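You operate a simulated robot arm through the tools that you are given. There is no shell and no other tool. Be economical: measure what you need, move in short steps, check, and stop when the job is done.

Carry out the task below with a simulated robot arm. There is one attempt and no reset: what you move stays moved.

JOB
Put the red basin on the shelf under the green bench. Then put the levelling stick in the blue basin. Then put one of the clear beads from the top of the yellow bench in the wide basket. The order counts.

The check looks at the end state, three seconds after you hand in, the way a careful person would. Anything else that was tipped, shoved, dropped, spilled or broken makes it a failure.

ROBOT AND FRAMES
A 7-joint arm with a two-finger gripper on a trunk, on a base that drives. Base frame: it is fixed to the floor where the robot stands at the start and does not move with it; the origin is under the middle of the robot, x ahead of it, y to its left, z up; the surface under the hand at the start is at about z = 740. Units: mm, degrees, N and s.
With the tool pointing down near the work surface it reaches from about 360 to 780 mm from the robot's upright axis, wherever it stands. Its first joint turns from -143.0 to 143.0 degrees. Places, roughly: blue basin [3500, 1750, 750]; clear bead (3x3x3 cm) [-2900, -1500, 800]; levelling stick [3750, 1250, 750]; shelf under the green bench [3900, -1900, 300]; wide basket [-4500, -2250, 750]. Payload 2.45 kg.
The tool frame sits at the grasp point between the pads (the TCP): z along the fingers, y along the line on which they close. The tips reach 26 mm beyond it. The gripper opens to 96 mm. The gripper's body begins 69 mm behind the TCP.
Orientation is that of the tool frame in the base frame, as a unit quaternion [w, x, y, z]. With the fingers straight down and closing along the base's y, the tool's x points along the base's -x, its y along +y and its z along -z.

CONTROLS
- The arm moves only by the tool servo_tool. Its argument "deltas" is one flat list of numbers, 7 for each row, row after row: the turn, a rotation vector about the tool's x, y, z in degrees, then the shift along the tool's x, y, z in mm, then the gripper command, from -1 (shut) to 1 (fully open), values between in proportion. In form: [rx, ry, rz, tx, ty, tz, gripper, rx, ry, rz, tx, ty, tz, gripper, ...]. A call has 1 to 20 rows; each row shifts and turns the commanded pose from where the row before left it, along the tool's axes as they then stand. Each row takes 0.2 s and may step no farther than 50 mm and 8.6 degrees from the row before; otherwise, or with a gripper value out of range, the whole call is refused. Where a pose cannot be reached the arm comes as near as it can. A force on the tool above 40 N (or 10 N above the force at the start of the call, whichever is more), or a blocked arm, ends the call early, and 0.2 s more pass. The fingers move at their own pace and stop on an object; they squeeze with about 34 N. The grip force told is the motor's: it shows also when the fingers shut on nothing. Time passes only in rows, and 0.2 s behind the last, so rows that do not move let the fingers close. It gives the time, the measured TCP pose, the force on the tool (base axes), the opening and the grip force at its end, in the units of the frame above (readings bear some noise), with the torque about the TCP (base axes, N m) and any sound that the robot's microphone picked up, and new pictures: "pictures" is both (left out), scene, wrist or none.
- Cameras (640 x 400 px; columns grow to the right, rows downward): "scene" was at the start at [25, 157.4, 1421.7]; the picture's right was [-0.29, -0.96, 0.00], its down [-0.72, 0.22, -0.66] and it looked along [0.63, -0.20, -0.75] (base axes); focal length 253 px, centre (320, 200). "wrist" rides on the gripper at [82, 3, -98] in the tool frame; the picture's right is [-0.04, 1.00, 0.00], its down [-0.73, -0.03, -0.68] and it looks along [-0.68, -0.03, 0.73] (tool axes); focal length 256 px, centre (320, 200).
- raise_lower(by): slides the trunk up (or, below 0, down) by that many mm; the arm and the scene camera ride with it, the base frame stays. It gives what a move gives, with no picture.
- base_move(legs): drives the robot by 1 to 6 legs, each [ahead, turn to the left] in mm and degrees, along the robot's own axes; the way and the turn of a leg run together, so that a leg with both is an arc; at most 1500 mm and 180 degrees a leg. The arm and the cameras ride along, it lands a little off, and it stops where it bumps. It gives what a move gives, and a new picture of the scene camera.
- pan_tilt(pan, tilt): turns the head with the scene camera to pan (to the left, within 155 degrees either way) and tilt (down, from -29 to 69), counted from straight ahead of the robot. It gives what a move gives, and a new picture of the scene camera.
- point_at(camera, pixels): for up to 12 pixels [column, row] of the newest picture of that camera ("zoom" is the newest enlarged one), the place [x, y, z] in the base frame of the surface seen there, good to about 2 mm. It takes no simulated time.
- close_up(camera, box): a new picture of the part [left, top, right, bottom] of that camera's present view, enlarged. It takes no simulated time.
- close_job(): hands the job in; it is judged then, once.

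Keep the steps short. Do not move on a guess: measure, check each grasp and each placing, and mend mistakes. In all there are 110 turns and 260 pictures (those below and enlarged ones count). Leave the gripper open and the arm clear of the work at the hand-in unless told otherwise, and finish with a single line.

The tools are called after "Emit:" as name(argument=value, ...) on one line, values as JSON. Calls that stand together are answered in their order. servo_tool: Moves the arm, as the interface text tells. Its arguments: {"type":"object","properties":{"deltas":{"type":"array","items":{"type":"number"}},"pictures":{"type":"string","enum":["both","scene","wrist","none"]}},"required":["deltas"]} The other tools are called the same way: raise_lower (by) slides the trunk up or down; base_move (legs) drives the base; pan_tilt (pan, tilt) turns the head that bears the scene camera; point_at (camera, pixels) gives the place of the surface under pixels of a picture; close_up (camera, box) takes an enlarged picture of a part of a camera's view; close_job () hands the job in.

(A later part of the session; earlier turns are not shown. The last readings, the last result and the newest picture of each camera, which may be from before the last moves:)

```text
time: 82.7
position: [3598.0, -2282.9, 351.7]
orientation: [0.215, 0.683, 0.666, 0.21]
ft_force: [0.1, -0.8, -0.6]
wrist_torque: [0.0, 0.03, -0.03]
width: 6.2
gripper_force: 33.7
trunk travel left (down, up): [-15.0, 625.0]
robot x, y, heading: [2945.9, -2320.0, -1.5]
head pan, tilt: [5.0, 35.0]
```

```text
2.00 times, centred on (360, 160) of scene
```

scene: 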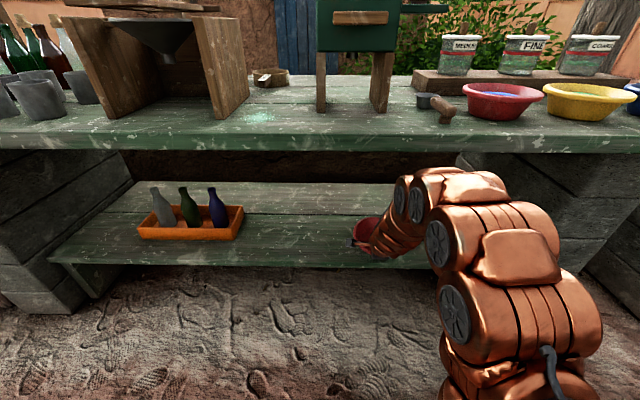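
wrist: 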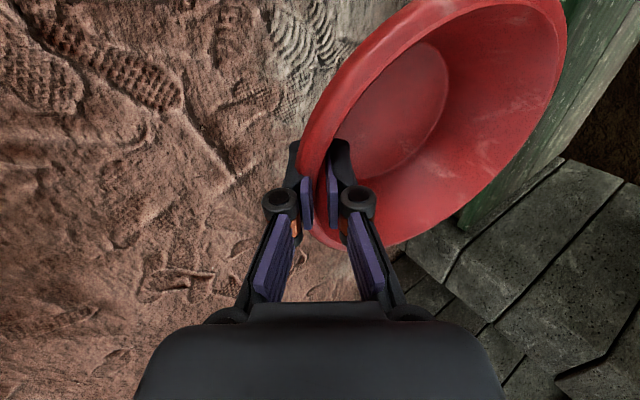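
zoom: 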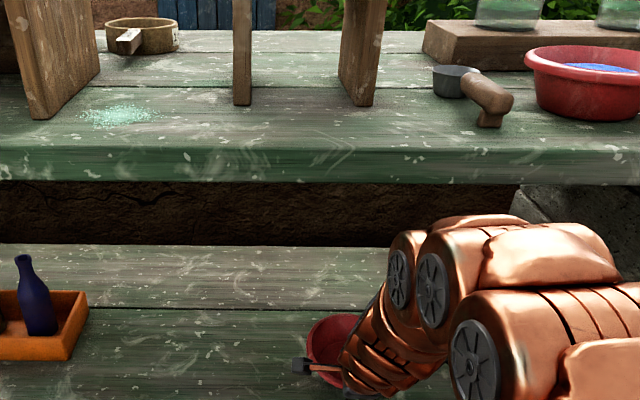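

The basin is over the shelf front and the arm is clear. I'll move 40 mm further in, then down 26 mm, watching the force.

Emit:
servo_tool(deltas=[0, 0, 0, 0, 16.4, 11.5, -1, 0, 0, 0, 0, 16.4, 11.5, -1, 0, 0, 0, 0, -4.6, 6.6, -1, 0, 0, 0, 0, -4.6, 6.6, -1, 0, 0, 0, 0, -5.75, 8.2, -1, 0, 0, 0, 0, 0, 0, -1])

Emit:
point_at(camera="wrist", pixels=[[302, 150], [330, 100], [370, 50], [566, 30], [400, 242], [470, 200]])

```text
time: 84.1
position: [3637.8, -2284.9, 326.4]
orientation: [0.215, 0.683, 0.666, 0.21]
ft_force: [0.3, -0.3, -0.5]
wrist_torque: [-0.02, 0.06, 0.0]
width: 6.1
gripper_force: 34.2
trunk travel left (down, up): [-15.0, 625.0]
robot x, y, heading: [2953.4, -2320.8, -1.5]
head pan, tilt: [5.0, 35.0]
```

scene: 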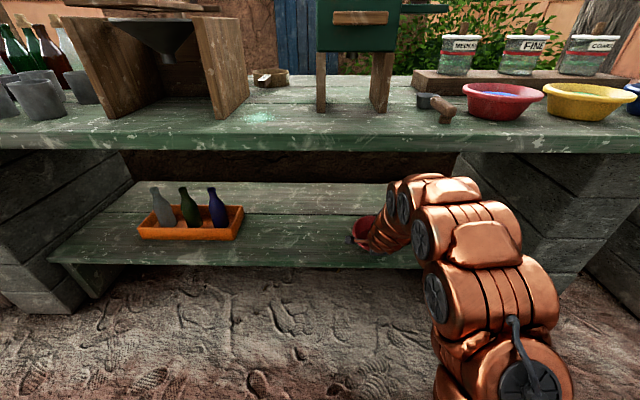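
wrist: 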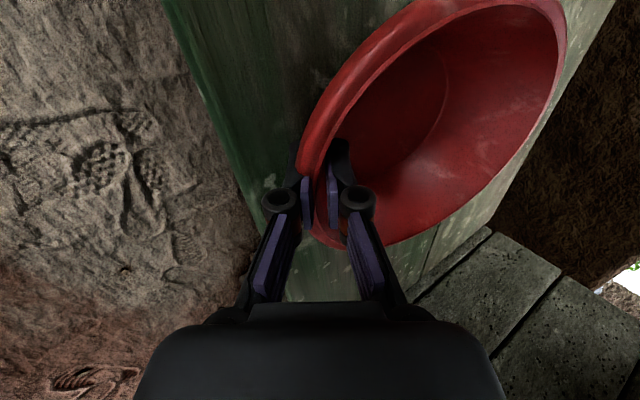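

```text
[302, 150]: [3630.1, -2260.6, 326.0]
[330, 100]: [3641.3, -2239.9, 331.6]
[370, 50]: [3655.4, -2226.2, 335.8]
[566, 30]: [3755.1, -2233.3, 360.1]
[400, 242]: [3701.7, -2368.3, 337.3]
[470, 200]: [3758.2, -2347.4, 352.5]
```

The near base edge should be about 7 mm above the shelf. I'll lower in small steps until I feel contact.

Emit:
servo_tool(deltas=[0, 0, 0, 0, -1.7, 2.5, -1, 0, 0, 0, 0, -1.7, 2.5, -1, 0, 0, 0, 0, 0, 0, -1], pictures="none")

Emit:
servo_tool(deltas=[0, 0, 0, 0, -1.15, 1.64, -1, 0, 0, 0, 0, 0, 0, -1], pictures="none")

Emit:
close_up(camera="scene", box=[320, 180, 448, 260])

```text
time: 84.9
position: [3638.4, -2283.9, 323.4]
orientation: [0.218, 0.681, 0.666, 0.212]
ft_force: [-2.2, 0.1, 36.1]
wrist_torque: [-0.45, -1.12, -0.04]
width: 6.0
gripper_force: 34.0
trunk travel left (down, up): [-15.0, 625.0]
robot x, y, heading: [2950.3, -2322.4, -1.2]
head pan, tilt: [5.0, 35.0]
```

```text
time: 85.5
position: [3638.0, -2284.0, 320.5]
orientation: [0.217, 0.682, 0.665, 0.211]
ft_force: [2.2, 3.4, 42.7]
wrist_torque: [-0.51, -1.52, 0.15]
width: 7.1
gripper_force: 34.7
trunk travel left (down, up): [-15.0, 625.0]
robot x, y, heading: [2946.1, -2318.4, -1.4]
head pan, tilt: [5.0, 35.0]
```

```text
5.00 times, centred on (384, 220) of scene
```

zoom: 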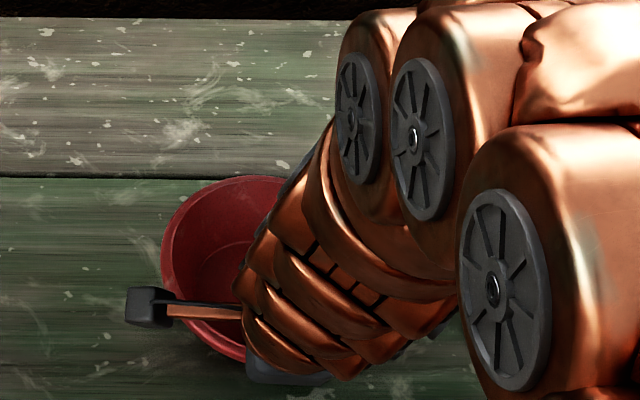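

The basin is touching the shelf with about 40 N of force. I'll ease up 2 mm and open the fingers gradually to about 30 mm.

Emit:
servo_tool(deltas=[0, 0, 0, 0, 1.7, -2.5, -1, 0, 0, 0, 0, 0, 0, -0.85, 0, 0, 0, 0, 0, 0, -0.78, 0, 0, 0, 0, 0, 0, -0.7, 0, 0, 0, 0, 0, 0, -0.6, 0, 0, 0, 0, 0, 0, -0.5, 0, 0, 0, 0, 0, 0, -0.4, 0, 0, 0, 0, 0, 0, -0.4])

Emit:
point_at(camera="wrist", pixels=[[302, 150], [330, 100], [370, 50], [566, 30], [400, 242], [470, 200]])

```text
time: 87.3
position: [3638.3, -2285.3, 321.4]
orientation: [0.215, 0.683, 0.666, 0.21]
ft_force: [-0.2, 0.0, 0.2]
wrist_torque: [-0.02, 0.0, -0.01]
width: 28.9
gripper_force: 0.0
trunk travel left (down, up): [-15.0, 625.0]
robot x, y, heading: [2950.8, -2320.2, -1.6]
head pan, tilt: [5.0, 35.0]
```

scene: 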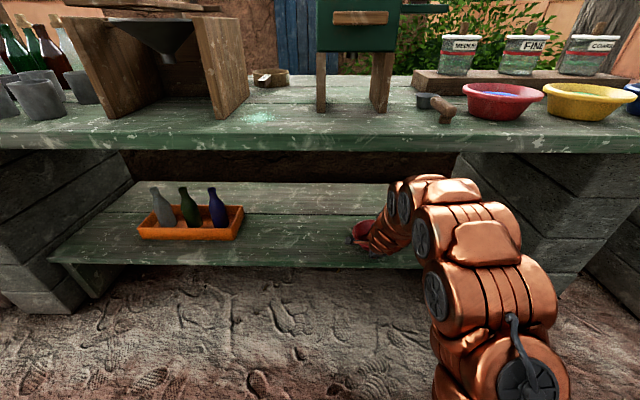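
wrist: 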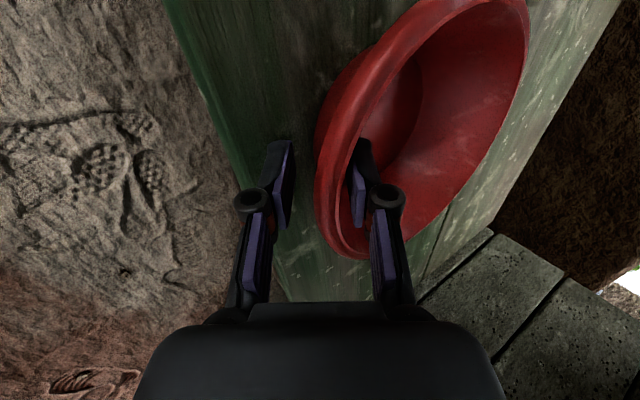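

```text
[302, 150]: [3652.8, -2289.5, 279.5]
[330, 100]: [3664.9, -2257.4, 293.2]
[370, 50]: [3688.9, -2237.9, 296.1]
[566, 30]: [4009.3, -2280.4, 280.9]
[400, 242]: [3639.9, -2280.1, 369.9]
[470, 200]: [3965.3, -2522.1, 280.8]
```

The basin has settled level on the shelf. I'll withdraw 85 mm along the tool axis, then back the base out.

Emit:
servo_tool(deltas=[0, 0, 0, 0, 0, -20, -0.4, 0, 0, 0, 0, 0, -25, -0.4, 0, 0, 0, 0, 0, -30, -0.4, 0, 0, 0, 0, 0, -10, -0.4], pictures="wrist")

Emit:
base_move(legs=[[-500, 0]])

Emit:
close_up(camera="scene", box=[200, 100, 440, 250])

```text
time: 88.3
position: [3590.9, -2282.0, 389.1]
orientation: [0.215, 0.683, 0.666, 0.21]
ft_force: [-0.3, -0.5, -0.1]
wrist_torque: [-0.01, 0.0, 0.0]
width: 28.8
gripper_force: 0.1
trunk travel left (down, up): [-15.0, 625.0]
robot x, y, heading: [2949.5, -2321.2, -1.5]
head pan, tilt: [5.0, 35.0]
```

wrist: 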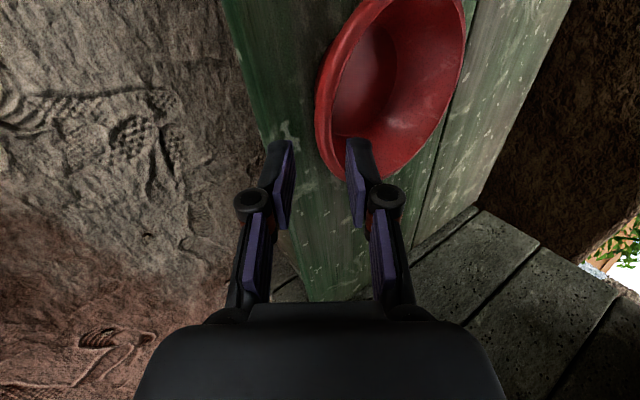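

```text
time: 91.2
position: [3090.8, -2271.3, 390.1]
orientation: [0.216, 0.684, 0.665, 0.21]
ft_force: [0.3, -0.1, 0.1]
wrist_torque: [-0.01, -0.03, 0.02]
width: 28.5
gripper_force: 0.1
trunk travel left (down, up): [-15.0, 625.0]
robot x, y, heading: [2448.4, -2309.0, -1.5]
head pan, tilt: [5.0, 35.0]
```

scene: 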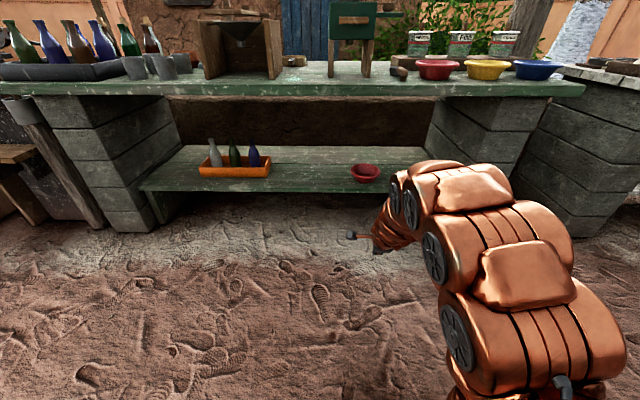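

```text
2.67 times, centred on (320, 175) of scene
```

zoom: 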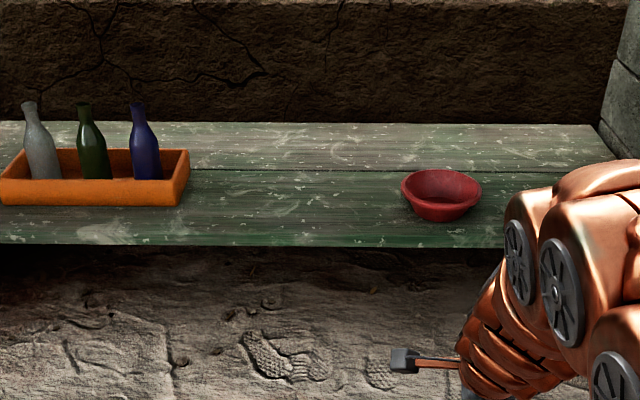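

The red basin stands level on the shelf and the tray is untouched. Now I raise the trunk and drive left toward the blue basin's bench.

Emit:
raise_lower(by=400)

Emit:
raise_lower(by=220)

Emit:
pan_tilt(pan=0, tilt=20)

Emit:
base_move(legs=[[0, 91.5], [1400, 0]])

```text
time: 95.0
position: [3092.5, -2271.4, 789.5]
orientation: [0.216, 0.684, 0.665, 0.21]
ft_force: [0.2, 0.5, 0.1]
wrist_torque: [-0.02, -0.02, -0.02]
width: 28.8
gripper_force: 0.2
trunk travel left (down, up): [-415.0, 225.0]
robot x, y, heading: [2448.8, -2307.2, -1.7]
head pan, tilt: [5.0, 35.0]
```

```text
time: 97.4
position: [3092.0, -2271.4, 1009.2]
orientation: [0.215, 0.683, 0.665, 0.21]
ft_force: [-0.1, 0.7, -0.3]
wrist_torque: [0.02, -0.03, 0.0]
width: 28.7
gripper_force: 0.1
trunk travel left (down, up): [-635.0, 5.0]
robot x, y, heading: [2450.6, -2309.5, -1.5]
head pan, tilt: [5.0, 35.0]
```

```text
time: 98.2
position: [3091.5, -2271.2, 1009.3]
orientation: [0.216, 0.684, 0.664, 0.21]
ft_force: [1.2, -0.5, -0.6]
wrist_torque: [0.03, 0.0, -0.05]
width: 28.8
gripper_force: 0.1
trunk travel left (down, up): [-635.0, 5.0]
robot x, y, heading: [2450.5, -2310.4, -1.4]
head pan, tilt: [0.0, 20.0]
```

scene: 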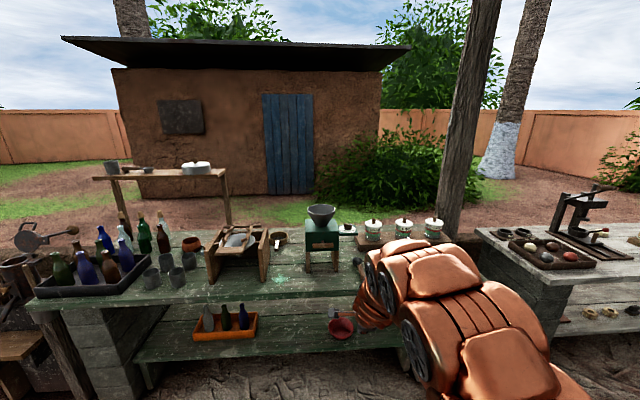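

```text
time: 109.1
position: [2354.1, -254.0, 1009.5]
orientation: [-0.004, -0.009, 0.954, 0.301]
ft_force: [0.1, -1.3, 0.2]
wrist_torque: [0.01, -0.01, 0.0]
width: 28.8
gripper_force: 0.2
trunk travel left (down, up): [-635.0, 5.0]
robot x, y, heading: [2421.6, -893.9, 91.4]
head pan, tilt: [0.0, 20.0]
```

scene: 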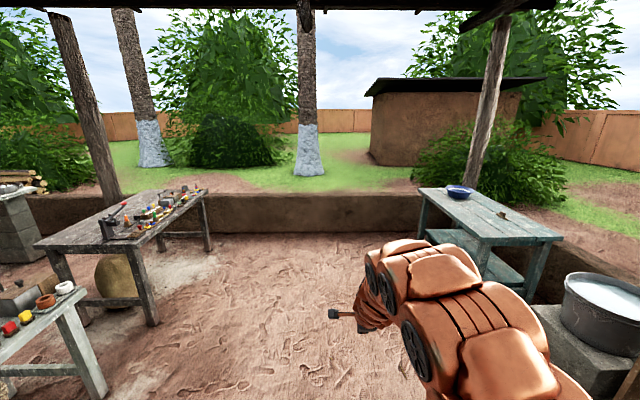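

The path ahead is clear. I'll measure the blue bench, the stick at (503,215), and the obstacles.

Emit:
close_up(camera="scene", box=[410, 170, 570, 270])

Emit:
point_at(camera="scene", pixels=[[503, 216], [460, 192], [425, 190], [480, 240], [560, 236], [486, 285], [535, 300], [155, 322], [209, 248], [545, 325], [420, 230]])

```text
4.00 times, centred on (490, 220) of scene
```

zoom: 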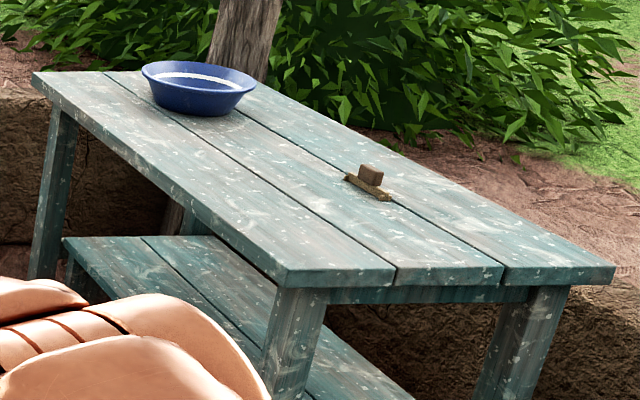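

```text
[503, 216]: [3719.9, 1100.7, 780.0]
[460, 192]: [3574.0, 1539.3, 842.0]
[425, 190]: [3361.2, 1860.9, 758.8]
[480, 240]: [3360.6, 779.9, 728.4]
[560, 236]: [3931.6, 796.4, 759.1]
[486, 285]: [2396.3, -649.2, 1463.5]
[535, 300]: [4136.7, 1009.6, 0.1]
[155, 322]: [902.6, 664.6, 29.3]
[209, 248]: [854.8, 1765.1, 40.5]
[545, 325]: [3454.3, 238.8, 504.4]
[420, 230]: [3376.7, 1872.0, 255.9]
```

The bench front is at x≈3355, the stick at about (3720,1100), and the basin at about (3570,1650). I'll drive to (≈2370,1320), face the bench, and approach to x≈2900 first.

Emit:
base_move(legs=[[1500, 0], [720, 0], [0, -91.4], [530, 0]])

Emit:
pan_tilt(pan=0, tilt=40)

```text
time: 126.9
position: [3564.5, 1392.2, 1010.1]
orientation: [0.215, 0.685, 0.664, 0.209]
ft_force: [-0.2, 0.1, 0.9]
wrist_torque: [0.0, 0.04, -0.05]
width: 28.6
gripper_force: 0.1
trunk travel left (down, up): [-635.0, 5.0]
robot x, y, heading: [2920.9, 1354.2, -1.7]
head pan, tilt: [0.0, 20.0]
```

scene: 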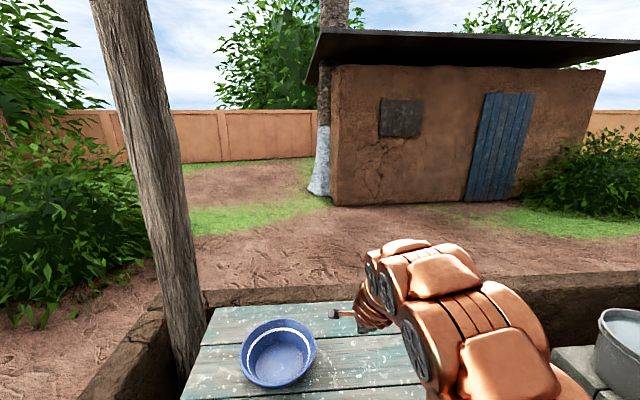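

```text
time: 127.7
position: [3564.6, 1392.0, 1010.0]
orientation: [0.216, 0.683, 0.666, 0.209]
ft_force: [0.2, 1.0, -0.1]
wrist_torque: [0.02, -0.04, 0.0]
width: 28.8
gripper_force: 0.1
trunk travel left (down, up): [-635.0, 5.0]
robot x, y, heading: [2921.3, 1353.6, -1.5]
head pan, tilt: [0.0, 40.0]
```

scene: 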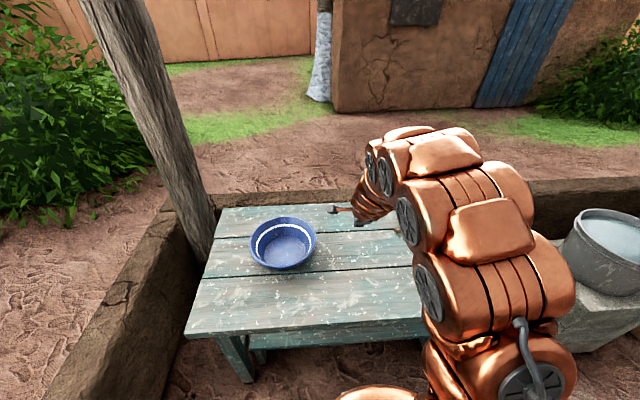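

The arm hides the stick. I'll drive 130 mm closer, set the tool upright, and shift it right toward the stick so the wrist camera can see it.

Emit:
base_move(legs=[[130, 1.5]])

Emit:
servo_tool(deltas=[7, 0, 0, 0, 0, 0, 1, 7, 0, 0, 0, 0, 0, 1, 7, 0, 0, 0, 0, 0, 1, 7, 0, 0, 0, 0, 0, 1, 7, 0, 0, 0, 0, 0, 1, 0, 0, 0, -40, 0, 0, 1, 0, 0, 0, -40, 0, 0, 1, 0, 0, 0, -40, 0, 0, 1, 0, 0, 0, -30, 0, 0, 1, 0, 0, 0, 0, 0, 0, 1])

```text
time: 129.0
position: [3694.3, 1406.4, 1009.4]
orientation: [0.213, 0.676, 0.673, 0.212]
ft_force: [0.0, -0.2, 0.3]
wrist_torque: [0.0, 0.0, -0.04]
width: 28.9
gripper_force: 0.0
trunk travel left (down, up): [-635.0, 5.0]
robot x, y, heading: [3051.8, 1348.3, 0.0]
head pan, tilt: [0.0, 40.0]
```

scene: 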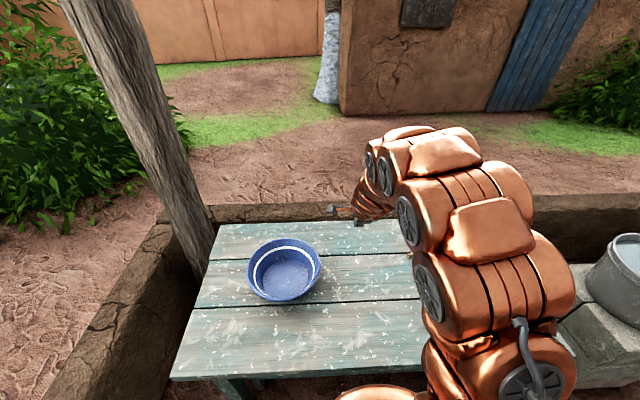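

```text
time: 131.2
position: [3695.7, 1255.7, 1006.4]
orientation: [0.001, 0.708, 0.706, 0.0]
ft_force: [0.5, 0.4, -0.1]
wrist_torque: [0.01, -0.02, 0.01]
width: 96.0
gripper_force: 0.2
trunk travel left (down, up): [-635.0, 5.0]
robot x, y, heading: [3055.7, 1351.1, -0.1]
head pan, tilt: [0.0, 40.0]
```

scene: 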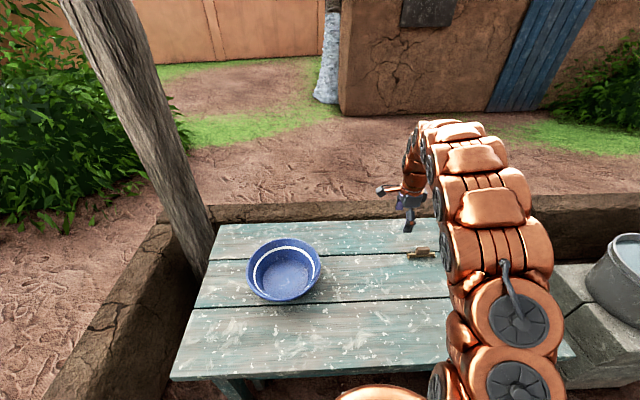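
wrist: 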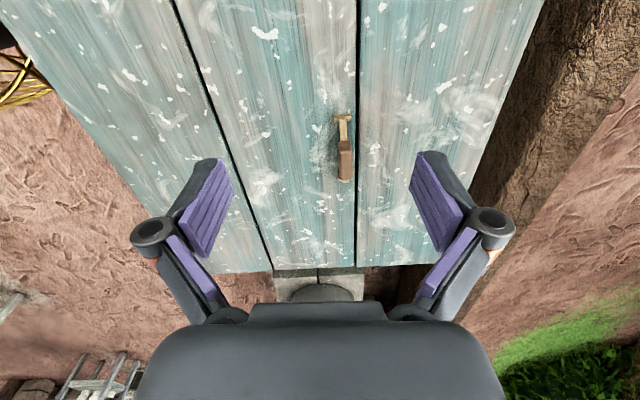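

The stick is at about (345,145) in the wrist picture, lying along y. I'll enlarge and measure it.

Emit:
close_up(camera="wrist", box=[296, 100, 392, 190])

Emit:
point_at(camera="wrist", pixels=[[342, 118], [343, 130], [345, 145], [345, 160], [345, 176], [335, 118], [352, 118], [340, 160], [352, 170], [325, 150], [340, 148], [349, 148]])

Emit:
close_up(camera="scene", box=[380, 225, 476, 285])

```text
4.44 times, centred on (344, 145) of wrist
```

zoom: 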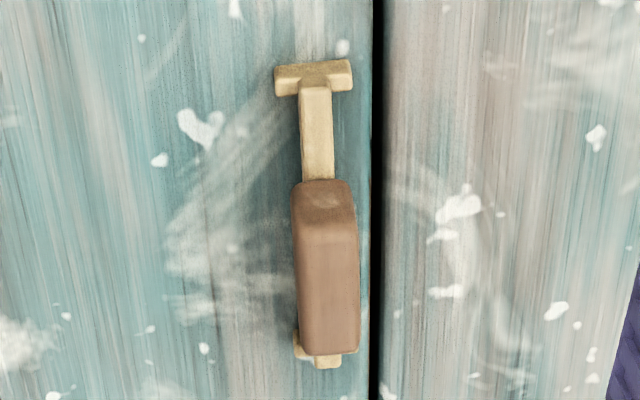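

```text
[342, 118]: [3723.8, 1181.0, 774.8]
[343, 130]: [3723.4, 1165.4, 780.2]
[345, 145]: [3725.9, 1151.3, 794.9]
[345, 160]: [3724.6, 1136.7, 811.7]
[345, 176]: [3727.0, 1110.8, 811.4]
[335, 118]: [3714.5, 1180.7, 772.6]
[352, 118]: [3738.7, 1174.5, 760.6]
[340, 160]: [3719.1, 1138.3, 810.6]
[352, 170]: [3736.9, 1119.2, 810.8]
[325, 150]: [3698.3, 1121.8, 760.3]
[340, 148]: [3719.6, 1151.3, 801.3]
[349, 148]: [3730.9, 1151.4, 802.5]
```

```text
6.67 times, centred on (428, 255) of scene
```

zoom: 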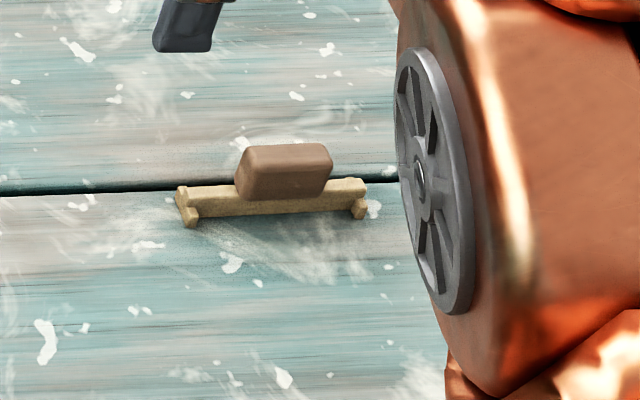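

The stick's handle block is at x≈3726, y≈1105–1152, with its top at z≈811, and the bench is at z = 760. The closing axis already runs across it. I'll hover above it first.

Emit:
servo_tool(deltas=[0, 0, 0, -25.5, 6.06, 30, 0.2, 0, 0, 0, -25.5, 6.06, 30, 0.2, 0, 0, 0, -25.5, 6.06, 30, 0.2, 0, 0, 0, -25.5, 6.06, 30, 0.2, 0, 0, 0, -25.5, 6.06, 30, 0.2, 0, 0, 0, 0, 0, 0, 0.2])

Emit:
point_at(camera="wrist", pixels=[[320, 200], [330, 190], [310, 190], [320, 215], [320, 180], [320, 170]])

```text
time: 132.6
position: [3725.0, 1128.9, 858.2]
orientation: [0.0, 0.709, 0.706, 0.001]
ft_force: [-0.5, 0.1, -0.2]
wrist_torque: [-0.02, -0.02, 0.02]
width: 57.7
gripper_force: 0.1
trunk travel left (down, up): [-635.0, 5.0]
robot x, y, heading: [3052.6, 1356.2, -0.4]
head pan, tilt: [0.0, 40.0]
```

scene: 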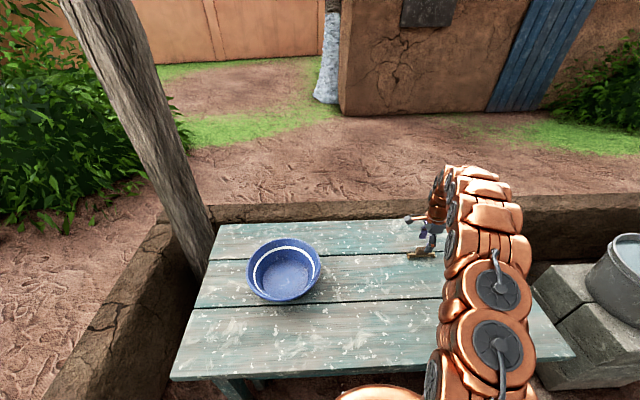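
wrist: 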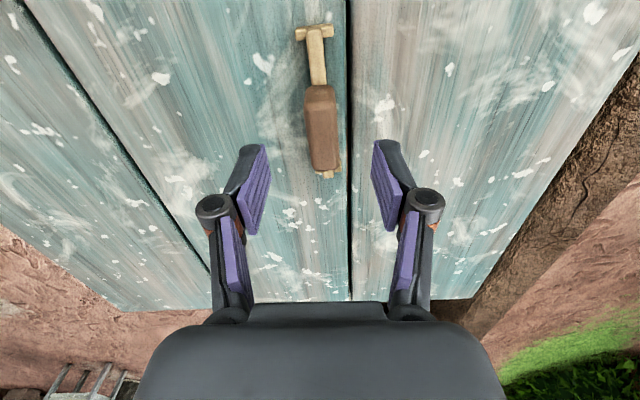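

```text
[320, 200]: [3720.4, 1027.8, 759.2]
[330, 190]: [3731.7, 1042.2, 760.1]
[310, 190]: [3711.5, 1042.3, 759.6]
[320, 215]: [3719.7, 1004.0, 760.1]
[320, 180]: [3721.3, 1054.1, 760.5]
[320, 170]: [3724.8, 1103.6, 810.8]
```

Emit:
point_at(camera="wrist", pixels=[[320, 90], [320, 100], [320, 115], [320, 140], [308, 140], [336, 140], [306, 120], [314, 60], [298, 33], [330, 32], [325, 177]])

```text
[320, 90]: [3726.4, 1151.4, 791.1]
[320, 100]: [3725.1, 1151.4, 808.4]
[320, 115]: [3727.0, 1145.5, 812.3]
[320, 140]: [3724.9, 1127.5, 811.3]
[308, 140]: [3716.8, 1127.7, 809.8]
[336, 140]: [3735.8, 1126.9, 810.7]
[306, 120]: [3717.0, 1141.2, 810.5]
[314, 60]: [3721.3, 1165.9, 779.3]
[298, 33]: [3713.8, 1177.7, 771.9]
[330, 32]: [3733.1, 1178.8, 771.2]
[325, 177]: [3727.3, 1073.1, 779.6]
```

The block spans y 1102–1152 and x 3716–3737, so the TCP is centred over it. I'll descend 58 mm and close.

Emit:
servo_tool(deltas=[0, 0, 0, 0, 1, 20, 0.2, 0, 0, 0, 0, 0, 20, 0.2, 0, 0, 0, 0, 0, 18, 0.2, 0, 0, 0, 0, 0, 0, 0.2, 0, 0, 0, 0, 0, 0, -1, 0, 0, 0, 0, 0, 0, -1, 0, 0, 0, 0, 0, 0, -1, 0, 0, 0, 0, 0, 0, -1, 0, 0, 0, 0, 0, 0, -1], pictures="wrist")

```text
time: 134.6
position: [3727.0, 1130.0, 801.7]
orientation: [0.0, 0.707, 0.707, 0.0]
ft_force: [0.3, -0.5, 1.7]
wrist_torque: [0.07, -0.03, -0.03]
width: 18.9
gripper_force: 33.9
trunk travel left (down, up): [-635.0, 5.0]
robot x, y, heading: [3053.6, 1352.7, -0.3]
head pan, tilt: [0.0, 40.0]
```

wrist: 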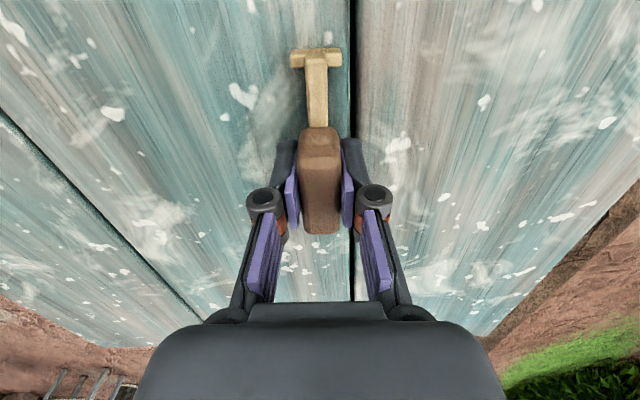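

The block is gripped at 18.9 mm. I'll lift 150 mm and measure the blue basin.

Emit:
servo_tool(deltas=[0, 0, 0, 0, 0, -20, -1, 0, 0, 0, 0, 0, -40, -1, 0, 0, 0, 0, 0, -40, -1, 0, 0, 0, 0, 0, -40, -1, 0, 0, 0, 0, 0, -10, -1])

Emit:
point_at(camera="scene", pixels=[[248, 265], [320, 265], [284, 241], [284, 300], [284, 272], [270, 275], [300, 275], [284, 262], [284, 285]])

Emit:
close_up(camera="scene", box=[236, 225, 332, 310])

```text
time: 135.8
position: [3725.0, 1129.4, 951.7]
orientation: [0.0, 0.708, 0.707, 0.0]
ft_force: [0.0, 0.0, 0.2]
wrist_torque: [-0.01, -0.01, -0.03]
width: 18.9
gripper_force: 33.4
trunk travel left (down, up): [-635.0, 5.0]
robot x, y, heading: [3053.1, 1355.1, -0.2]
head pan, tilt: [0.0, 40.0]
```

scene: 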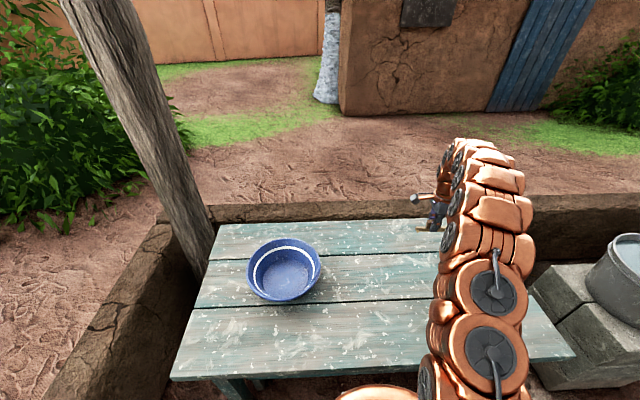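
wrist: 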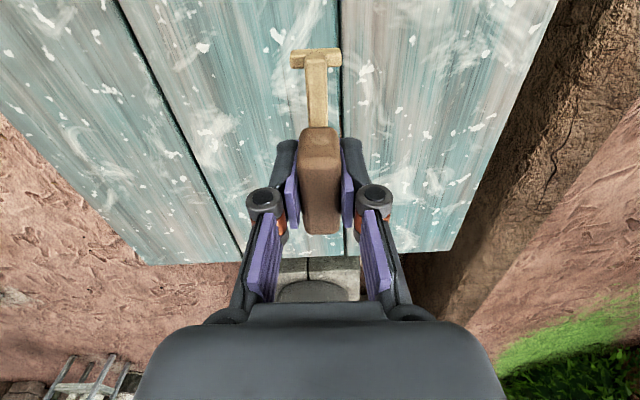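

```text
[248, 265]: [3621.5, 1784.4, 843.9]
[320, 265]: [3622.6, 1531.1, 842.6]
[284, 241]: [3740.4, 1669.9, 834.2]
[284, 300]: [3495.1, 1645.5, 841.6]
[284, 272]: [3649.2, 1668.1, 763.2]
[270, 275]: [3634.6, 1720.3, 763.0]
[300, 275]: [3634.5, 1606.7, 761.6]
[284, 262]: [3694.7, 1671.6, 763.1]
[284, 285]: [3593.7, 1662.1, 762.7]
```

```text
4.71 times, centred on (284, 268) of scene
```

zoom: 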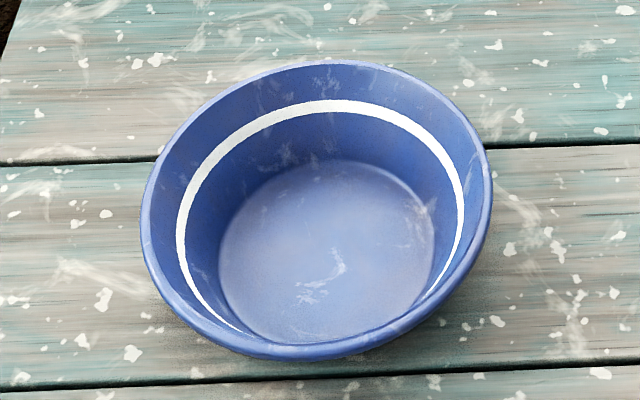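

The basin's centre is about (3620,1658), the rim is at z≈843 with radius 127, and the floor is at z≈763. I'll carry the stick over it at the present height.

Emit:
servo_tool(deltas=[0, 0, 0, 44, -8.75, 0, -1, 0, 0, 0, 44, -8.75, 0, -1, 0, 0, 0, 44, -8.75, 0, -1, 0, 0, 0, 44, -8.75, 0, -1, 0, 0, 0, 44, -8.75, 0, -1, 0, 0, 0, 44, -8.75, 0, -1, 0, 0, 0, 44, -8.75, 0, -1, 0, 0, 0, 44, -8.75, 0, -1, 0, 0, 0, 44, -8.75, 0, -1, 0, 0, 0, 44, -8.75, 0, -1, 0, 0, 0, 44, -8.75, 0, -1, 0, 0, 0, 44, -8.75, 0, -1, 0, 0, 0, 0, 0, 0, -1])

```text
time: 138.6
position: [3621.7, 1659.1, 953.5]
orientation: [0.0, 0.708, 0.706, 0.001]
ft_force: [-0.7, 0.0, -0.3]
wrist_torque: [0.0, 0.05, -0.02]
width: 18.6
gripper_force: 33.9
trunk travel left (down, up): [-635.0, 5.0]
robot x, y, heading: [3052.4, 1355.8, -0.2]
head pan, tilt: [0.0, 40.0]
```

scene: 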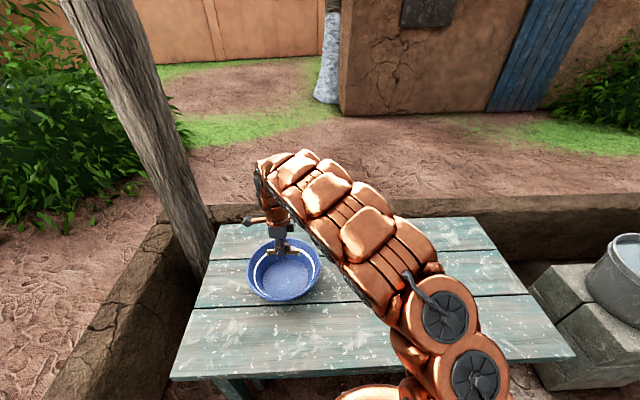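
wrist: 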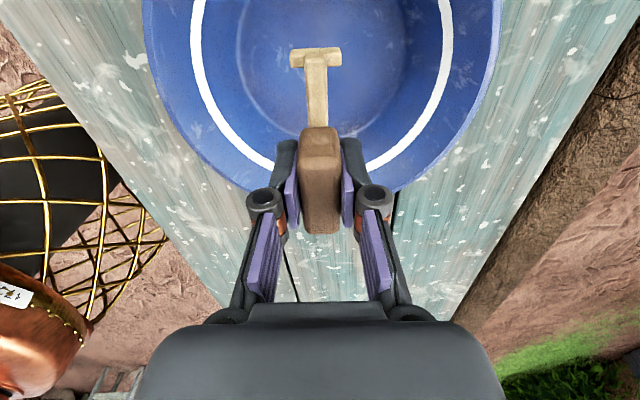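

I'm centred over the basin. I'll descend 138 mm, which leaves the stick about 10 mm above the floor, and look.

Emit:
servo_tool(deltas=[0, 0, 0, 0, 0, 35, -1, 0, 0, 0, 0, 0, 35, -1, 0, 0, 0, 0, 0, 35, -1, 0, 0, 0, 0, 0, 23, -1, 0, 0, 0, 0, 0, 10, -1, 0, 0, 0, 0, 0, 0, -1])

```text
time: 140.0
position: [3622.0, 1658.7, 814.2]
orientation: [0.0, 0.709, 0.706, 0.0]
ft_force: [0.0, -0.1, 0.1]
wrist_torque: [0.01, -0.02, 0.01]
width: 18.9
gripper_force: 34.7
trunk travel left (down, up): [-635.0, 5.0]
robot x, y, heading: [3049.4, 1353.1, -0.1]
head pan, tilt: [0.0, 40.0]
```

scene: 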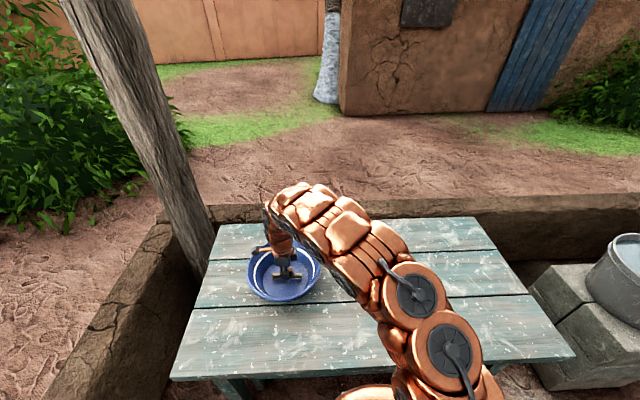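
wrist: 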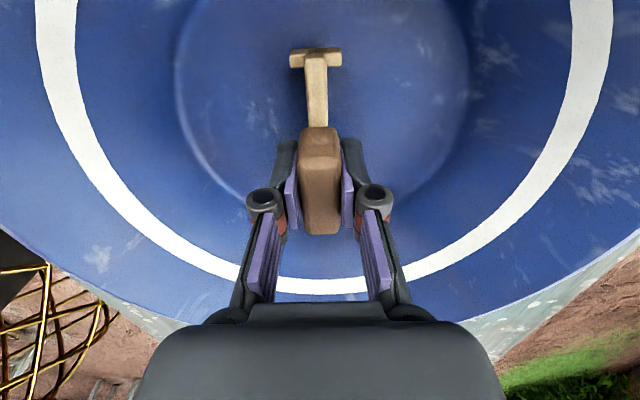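

The stick is inside over the floor. I'll lower the last 9 mm and open to about 45 mm.

Emit:
servo_tool(deltas=[0, 0, 0, 0, 0, 5, -1, 0, 0, 0, 0, 0, 3, -1, 0, 0, 0, 0, 0, 0, -1], pictures="none")

Emit:
servo_tool(deltas=[0, 0, 0, 0, 0, 0, -0.5, 0, 0, 0, 0, 0, 0, -0.1, 0, 0, 0, 0, 0, 0, -0.1, 0, 0, 0, 0, 0, 0, -0.1, 0, 0, 0, 0, 0, 0, -0.1], pictures="wrist")

```text
time: 140.8
position: [3621.3, 1658.3, 805.8]
orientation: [0.0, 0.708, 0.706, 0.0]
ft_force: [0.7, 0.1, 0.8]
wrist_torque: [0.05, -0.03, 0.01]
width: 18.9
gripper_force: 34.0
trunk travel left (down, up): [-635.0, 5.0]
robot x, y, heading: [3052.8, 1356.3, -0.2]
head pan, tilt: [0.0, 40.0]
```

```text
time: 142.0
position: [3621.4, 1658.6, 806.4]
orientation: [0.0, 0.709, 0.705, -0.001]
ft_force: [0.2, -0.2, -0.3]
wrist_torque: [0.01, -0.02, 0.03]
width: 43.2
gripper_force: 0.1
trunk travel left (down, up): [-635.0, 5.0]
robot x, y, heading: [3052.4, 1352.1, 0.1]
head pan, tilt: [0.0, 40.0]
```

wrist: 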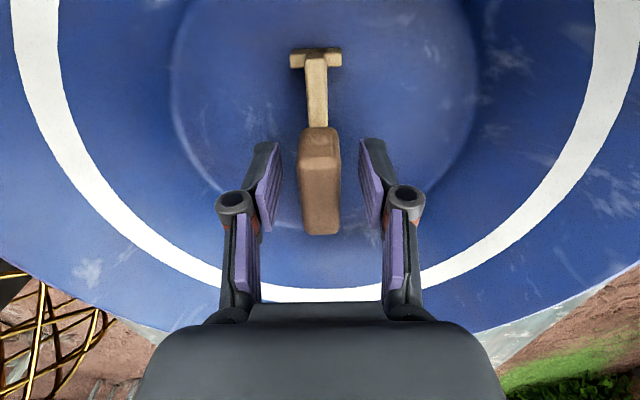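

The stick is released and standing. I'll rise 180 mm, then back the base away.

Emit:
servo_tool(deltas=[0, 0, 0, 0, 0, -20, -0.1, 0, 0, 0, 0, 0, -40, -0.1, 0, 0, 0, 0, 0, -45, -0.1, 0, 0, 0, 0, 0, -45, -0.1, 0, 0, 0, 0, 0, -45, -0.1], pictures="wrist")

Emit:
base_move(legs=[[-600, 0]])

Emit:
pan_tilt(pan=150, tilt=20)

Emit:
pan_tilt(pan=-150, tilt=20)

```text
time: 143.2
position: [3620.5, 1656.5, 1002.8]
orientation: [0.0, 0.708, 0.706, -0.001]
ft_force: [0.1, -0.2, -0.1]
wrist_torque: [-0.03, 0.02, 0.03]
width: 43.3
gripper_force: 0.0
trunk travel left (down, up): [-635.0, 5.0]
robot x, y, heading: [3051.2, 1351.1, 0.2]
head pan, tilt: [0.0, 40.0]
```

wrist: 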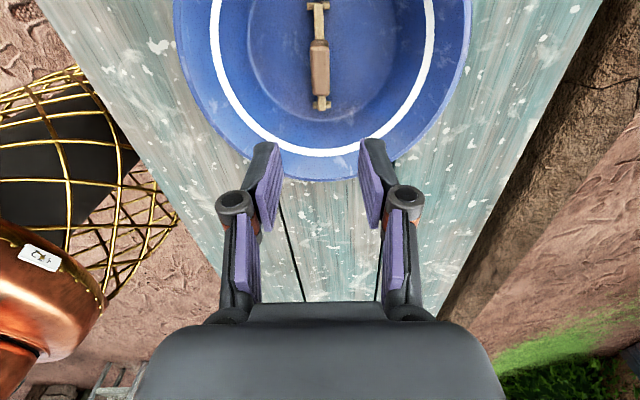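

```text
time: 146.6
position: [3031.2, 1657.3, 1002.0]
orientation: [0.0, 0.711, 0.703, 0.0]
ft_force: [0.8, 0.0, -0.2]
wrist_torque: [0.01, -0.02, 0.01]
width: 43.3
gripper_force: 0.1
trunk travel left (down, up): [-635.0, 5.0]
robot x, y, heading: [2459.5, 1356.1, -0.8]
head pan, tilt: [0.0, 40.0]
```

scene: 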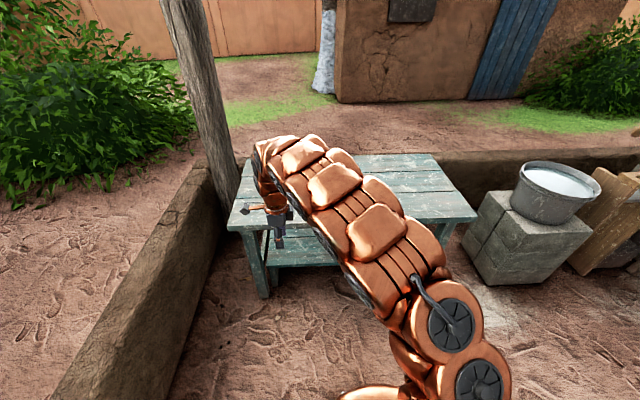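

```text
time: 148.9
position: [3032.7, 1656.5, 1002.7]
orientation: [0.0, 0.711, 0.704, -0.001]
ft_force: [0.4, 0.5, -0.4]
wrist_torque: [-0.01, 0.0, 0.0]
width: 43.1
gripper_force: 0.1
trunk travel left (down, up): [-635.0, 5.0]
robot x, y, heading: [2460.2, 1354.4, -0.6]
head pan, tilt: [150.0, 20.0]
```

scene: 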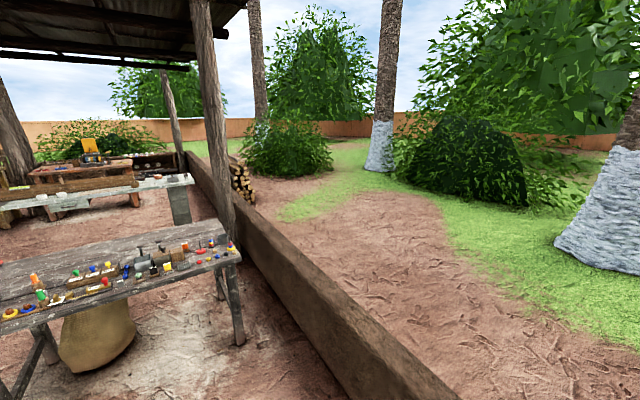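

```text
time: 153.0
position: [3030.4, 1656.5, 1001.8]
orientation: [-0.001, 0.711, 0.703, -0.001]
ft_force: [-0.2, 0.7, 0.2]
wrist_torque: [0.0, -0.03, 0.03]
width: 43.4
gripper_force: 0.2
trunk travel left (down, up): [-635.0, 5.0]
robot x, y, heading: [2459.6, 1356.0, -0.4]
head pan, tilt: [-150.0, 20.0]
```

scene: 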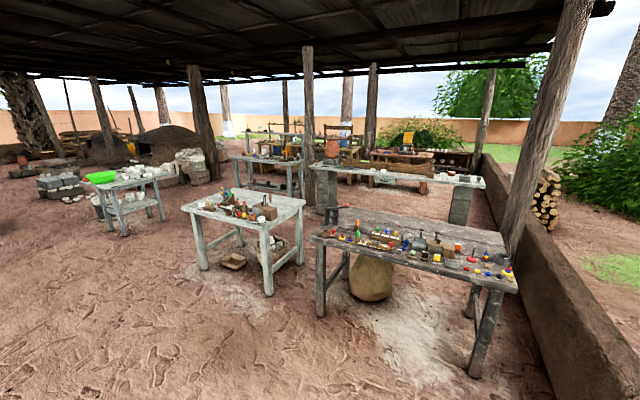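

The stick is in the basin. Next I go to the yellow bench behind. I'll drive back toward (1450,−1450), turn to face −x, and look.

Emit:
base_move(legs=[[0, -109.4], [1500, 0], [1480, 0], [0, -70]])

Emit:
pan_tilt(pan=10, tilt=20)

```text
time: 174.9
position: [875.0, -1700.0, 1001.9]
orientation: [0.0, -0.696, 0.718, 0.0]
ft_force: [0.0, 0.1, 0.3]
wrist_torque: [0.0, 0.01, 0.03]
width: 43.3
gripper_force: 0.0
trunk travel left (down, up): [-635.0, 5.0]
robot x, y, heading: [1455.1, -1410.4, 178.1]
head pan, tilt: [-150.0, 20.0]
```

scene: 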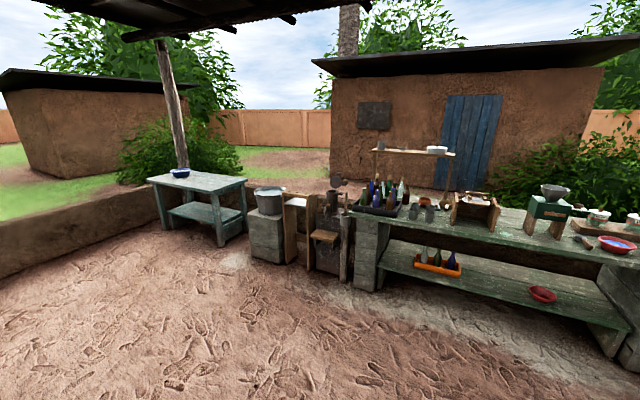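

```text
time: 177.4
position: [874.8, -1700.2, 1001.9]
orientation: [0.0, -0.696, 0.718, 0.0]
ft_force: [0.5, 0.5, -0.2]
wrist_torque: [0.05, -0.01, 0.02]
width: 43.2
gripper_force: 0.1
trunk travel left (down, up): [-635.0, 5.0]
robot x, y, heading: [1452.5, -1411.7, 177.9]
head pan, tilt: [10.0, 20.0]
```

scene: 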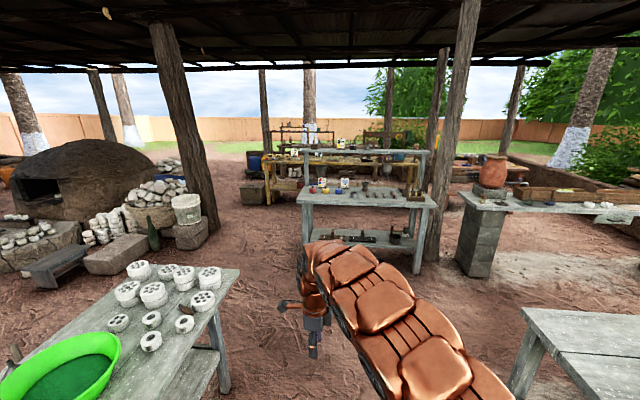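

I'll measure the gap to the left of the grey table, the posts, and the yellow bench behind.

Emit:
point_at(camera="scene", pixels=[[305, 262], [415, 272], [200, 245], [218, 235], [255, 220], [275, 205], [265, 160], [220, 385], [150, 245], [250, 250], [430, 262], [265, 203]])

Emit:
close_up(camera="scene", box=[180, 110, 440, 272])

```text
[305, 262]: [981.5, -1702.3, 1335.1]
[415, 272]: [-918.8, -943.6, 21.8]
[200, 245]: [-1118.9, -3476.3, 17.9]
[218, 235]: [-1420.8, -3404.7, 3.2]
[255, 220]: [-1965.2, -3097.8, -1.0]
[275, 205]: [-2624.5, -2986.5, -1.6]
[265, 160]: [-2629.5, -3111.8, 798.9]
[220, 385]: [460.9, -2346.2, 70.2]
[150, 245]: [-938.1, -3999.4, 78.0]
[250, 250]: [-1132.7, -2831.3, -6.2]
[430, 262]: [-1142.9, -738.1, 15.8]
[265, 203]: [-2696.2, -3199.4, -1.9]
```

```text
2.46 times, centred on (310, 191) of scene
```

zoom: 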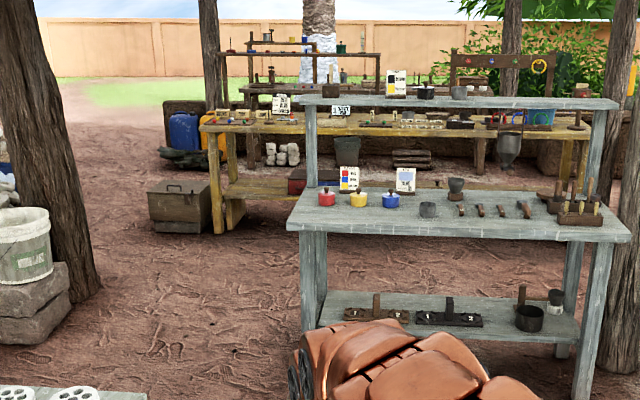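

The gap between the grey table's end (y≈−2100) and the stones (y≈−3300) is wide. I'll drive west to x≈−50, south to y≈−2620, then face west again.

Emit:
base_move(legs=[[0, 2], [1500, 0], [0, 85], [1220, 0], [0, -85]])

Emit:
point_at(camera="scene", pixels=[[100, 200], [200, 200], [300, 200], [400, 200], [500, 200], [200, 250], [300, 250], [400, 250], [500, 250], [150, 150]])

```text
time: 198.1
position: [-694.1, -2951.2, 1002.0]
orientation: [0.0, 0.708, -0.706, -0.001]
ft_force: [0.0, -0.5, 0.5]
wrist_torque: [0.02, 0.03, -0.01]
width: 43.5
gripper_force: 0.0
trunk travel left (down, up): [-635.0, 5.0]
robot x, y, heading: [-124.8, -2640.4, -179.7]
head pan, tilt: [10.0, 20.0]
```

scene: 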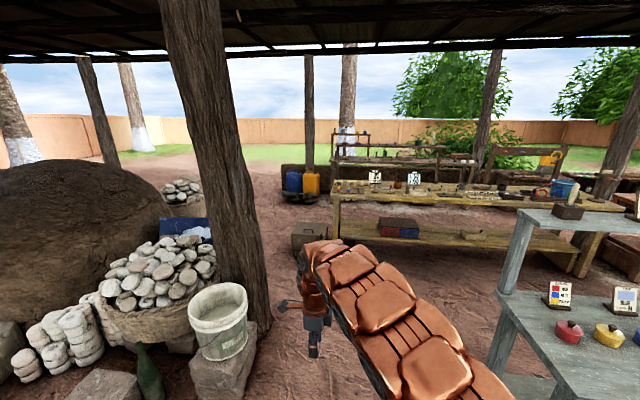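

```text
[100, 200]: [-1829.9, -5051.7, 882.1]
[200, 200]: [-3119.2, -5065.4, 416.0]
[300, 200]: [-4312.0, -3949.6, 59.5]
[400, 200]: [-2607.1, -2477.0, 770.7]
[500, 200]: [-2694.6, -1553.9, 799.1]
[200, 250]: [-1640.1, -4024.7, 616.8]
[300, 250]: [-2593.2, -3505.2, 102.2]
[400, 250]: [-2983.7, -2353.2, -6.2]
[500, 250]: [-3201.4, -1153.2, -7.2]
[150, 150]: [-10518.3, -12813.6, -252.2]
```

Emit:
point_at(camera="scene", pixels=[[262, 325], [262, 250], [245, 300], [250, 360], [497, 365], [520, 230], [336, 235], [318, 245], [575, 265], [555, 225], [440, 200], [515, 203]])

Emit:
close_up(camera="scene", box=[310, 110, 640, 270])

```text
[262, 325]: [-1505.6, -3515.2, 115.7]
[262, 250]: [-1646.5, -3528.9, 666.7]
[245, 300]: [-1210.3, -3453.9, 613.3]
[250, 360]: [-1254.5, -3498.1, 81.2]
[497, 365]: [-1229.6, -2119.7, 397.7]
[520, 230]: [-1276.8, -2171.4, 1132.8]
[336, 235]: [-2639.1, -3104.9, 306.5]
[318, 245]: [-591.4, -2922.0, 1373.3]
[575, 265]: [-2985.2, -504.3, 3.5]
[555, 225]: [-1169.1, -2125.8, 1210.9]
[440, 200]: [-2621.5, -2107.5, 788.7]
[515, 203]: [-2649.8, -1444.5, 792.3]
```

```text
1.94 times, centred on (475, 190) of scene
```

zoom: 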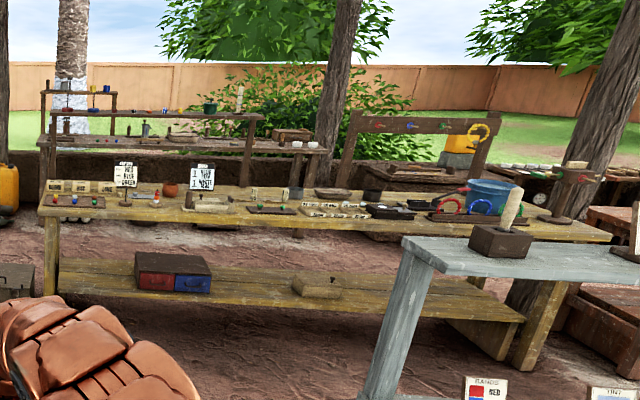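

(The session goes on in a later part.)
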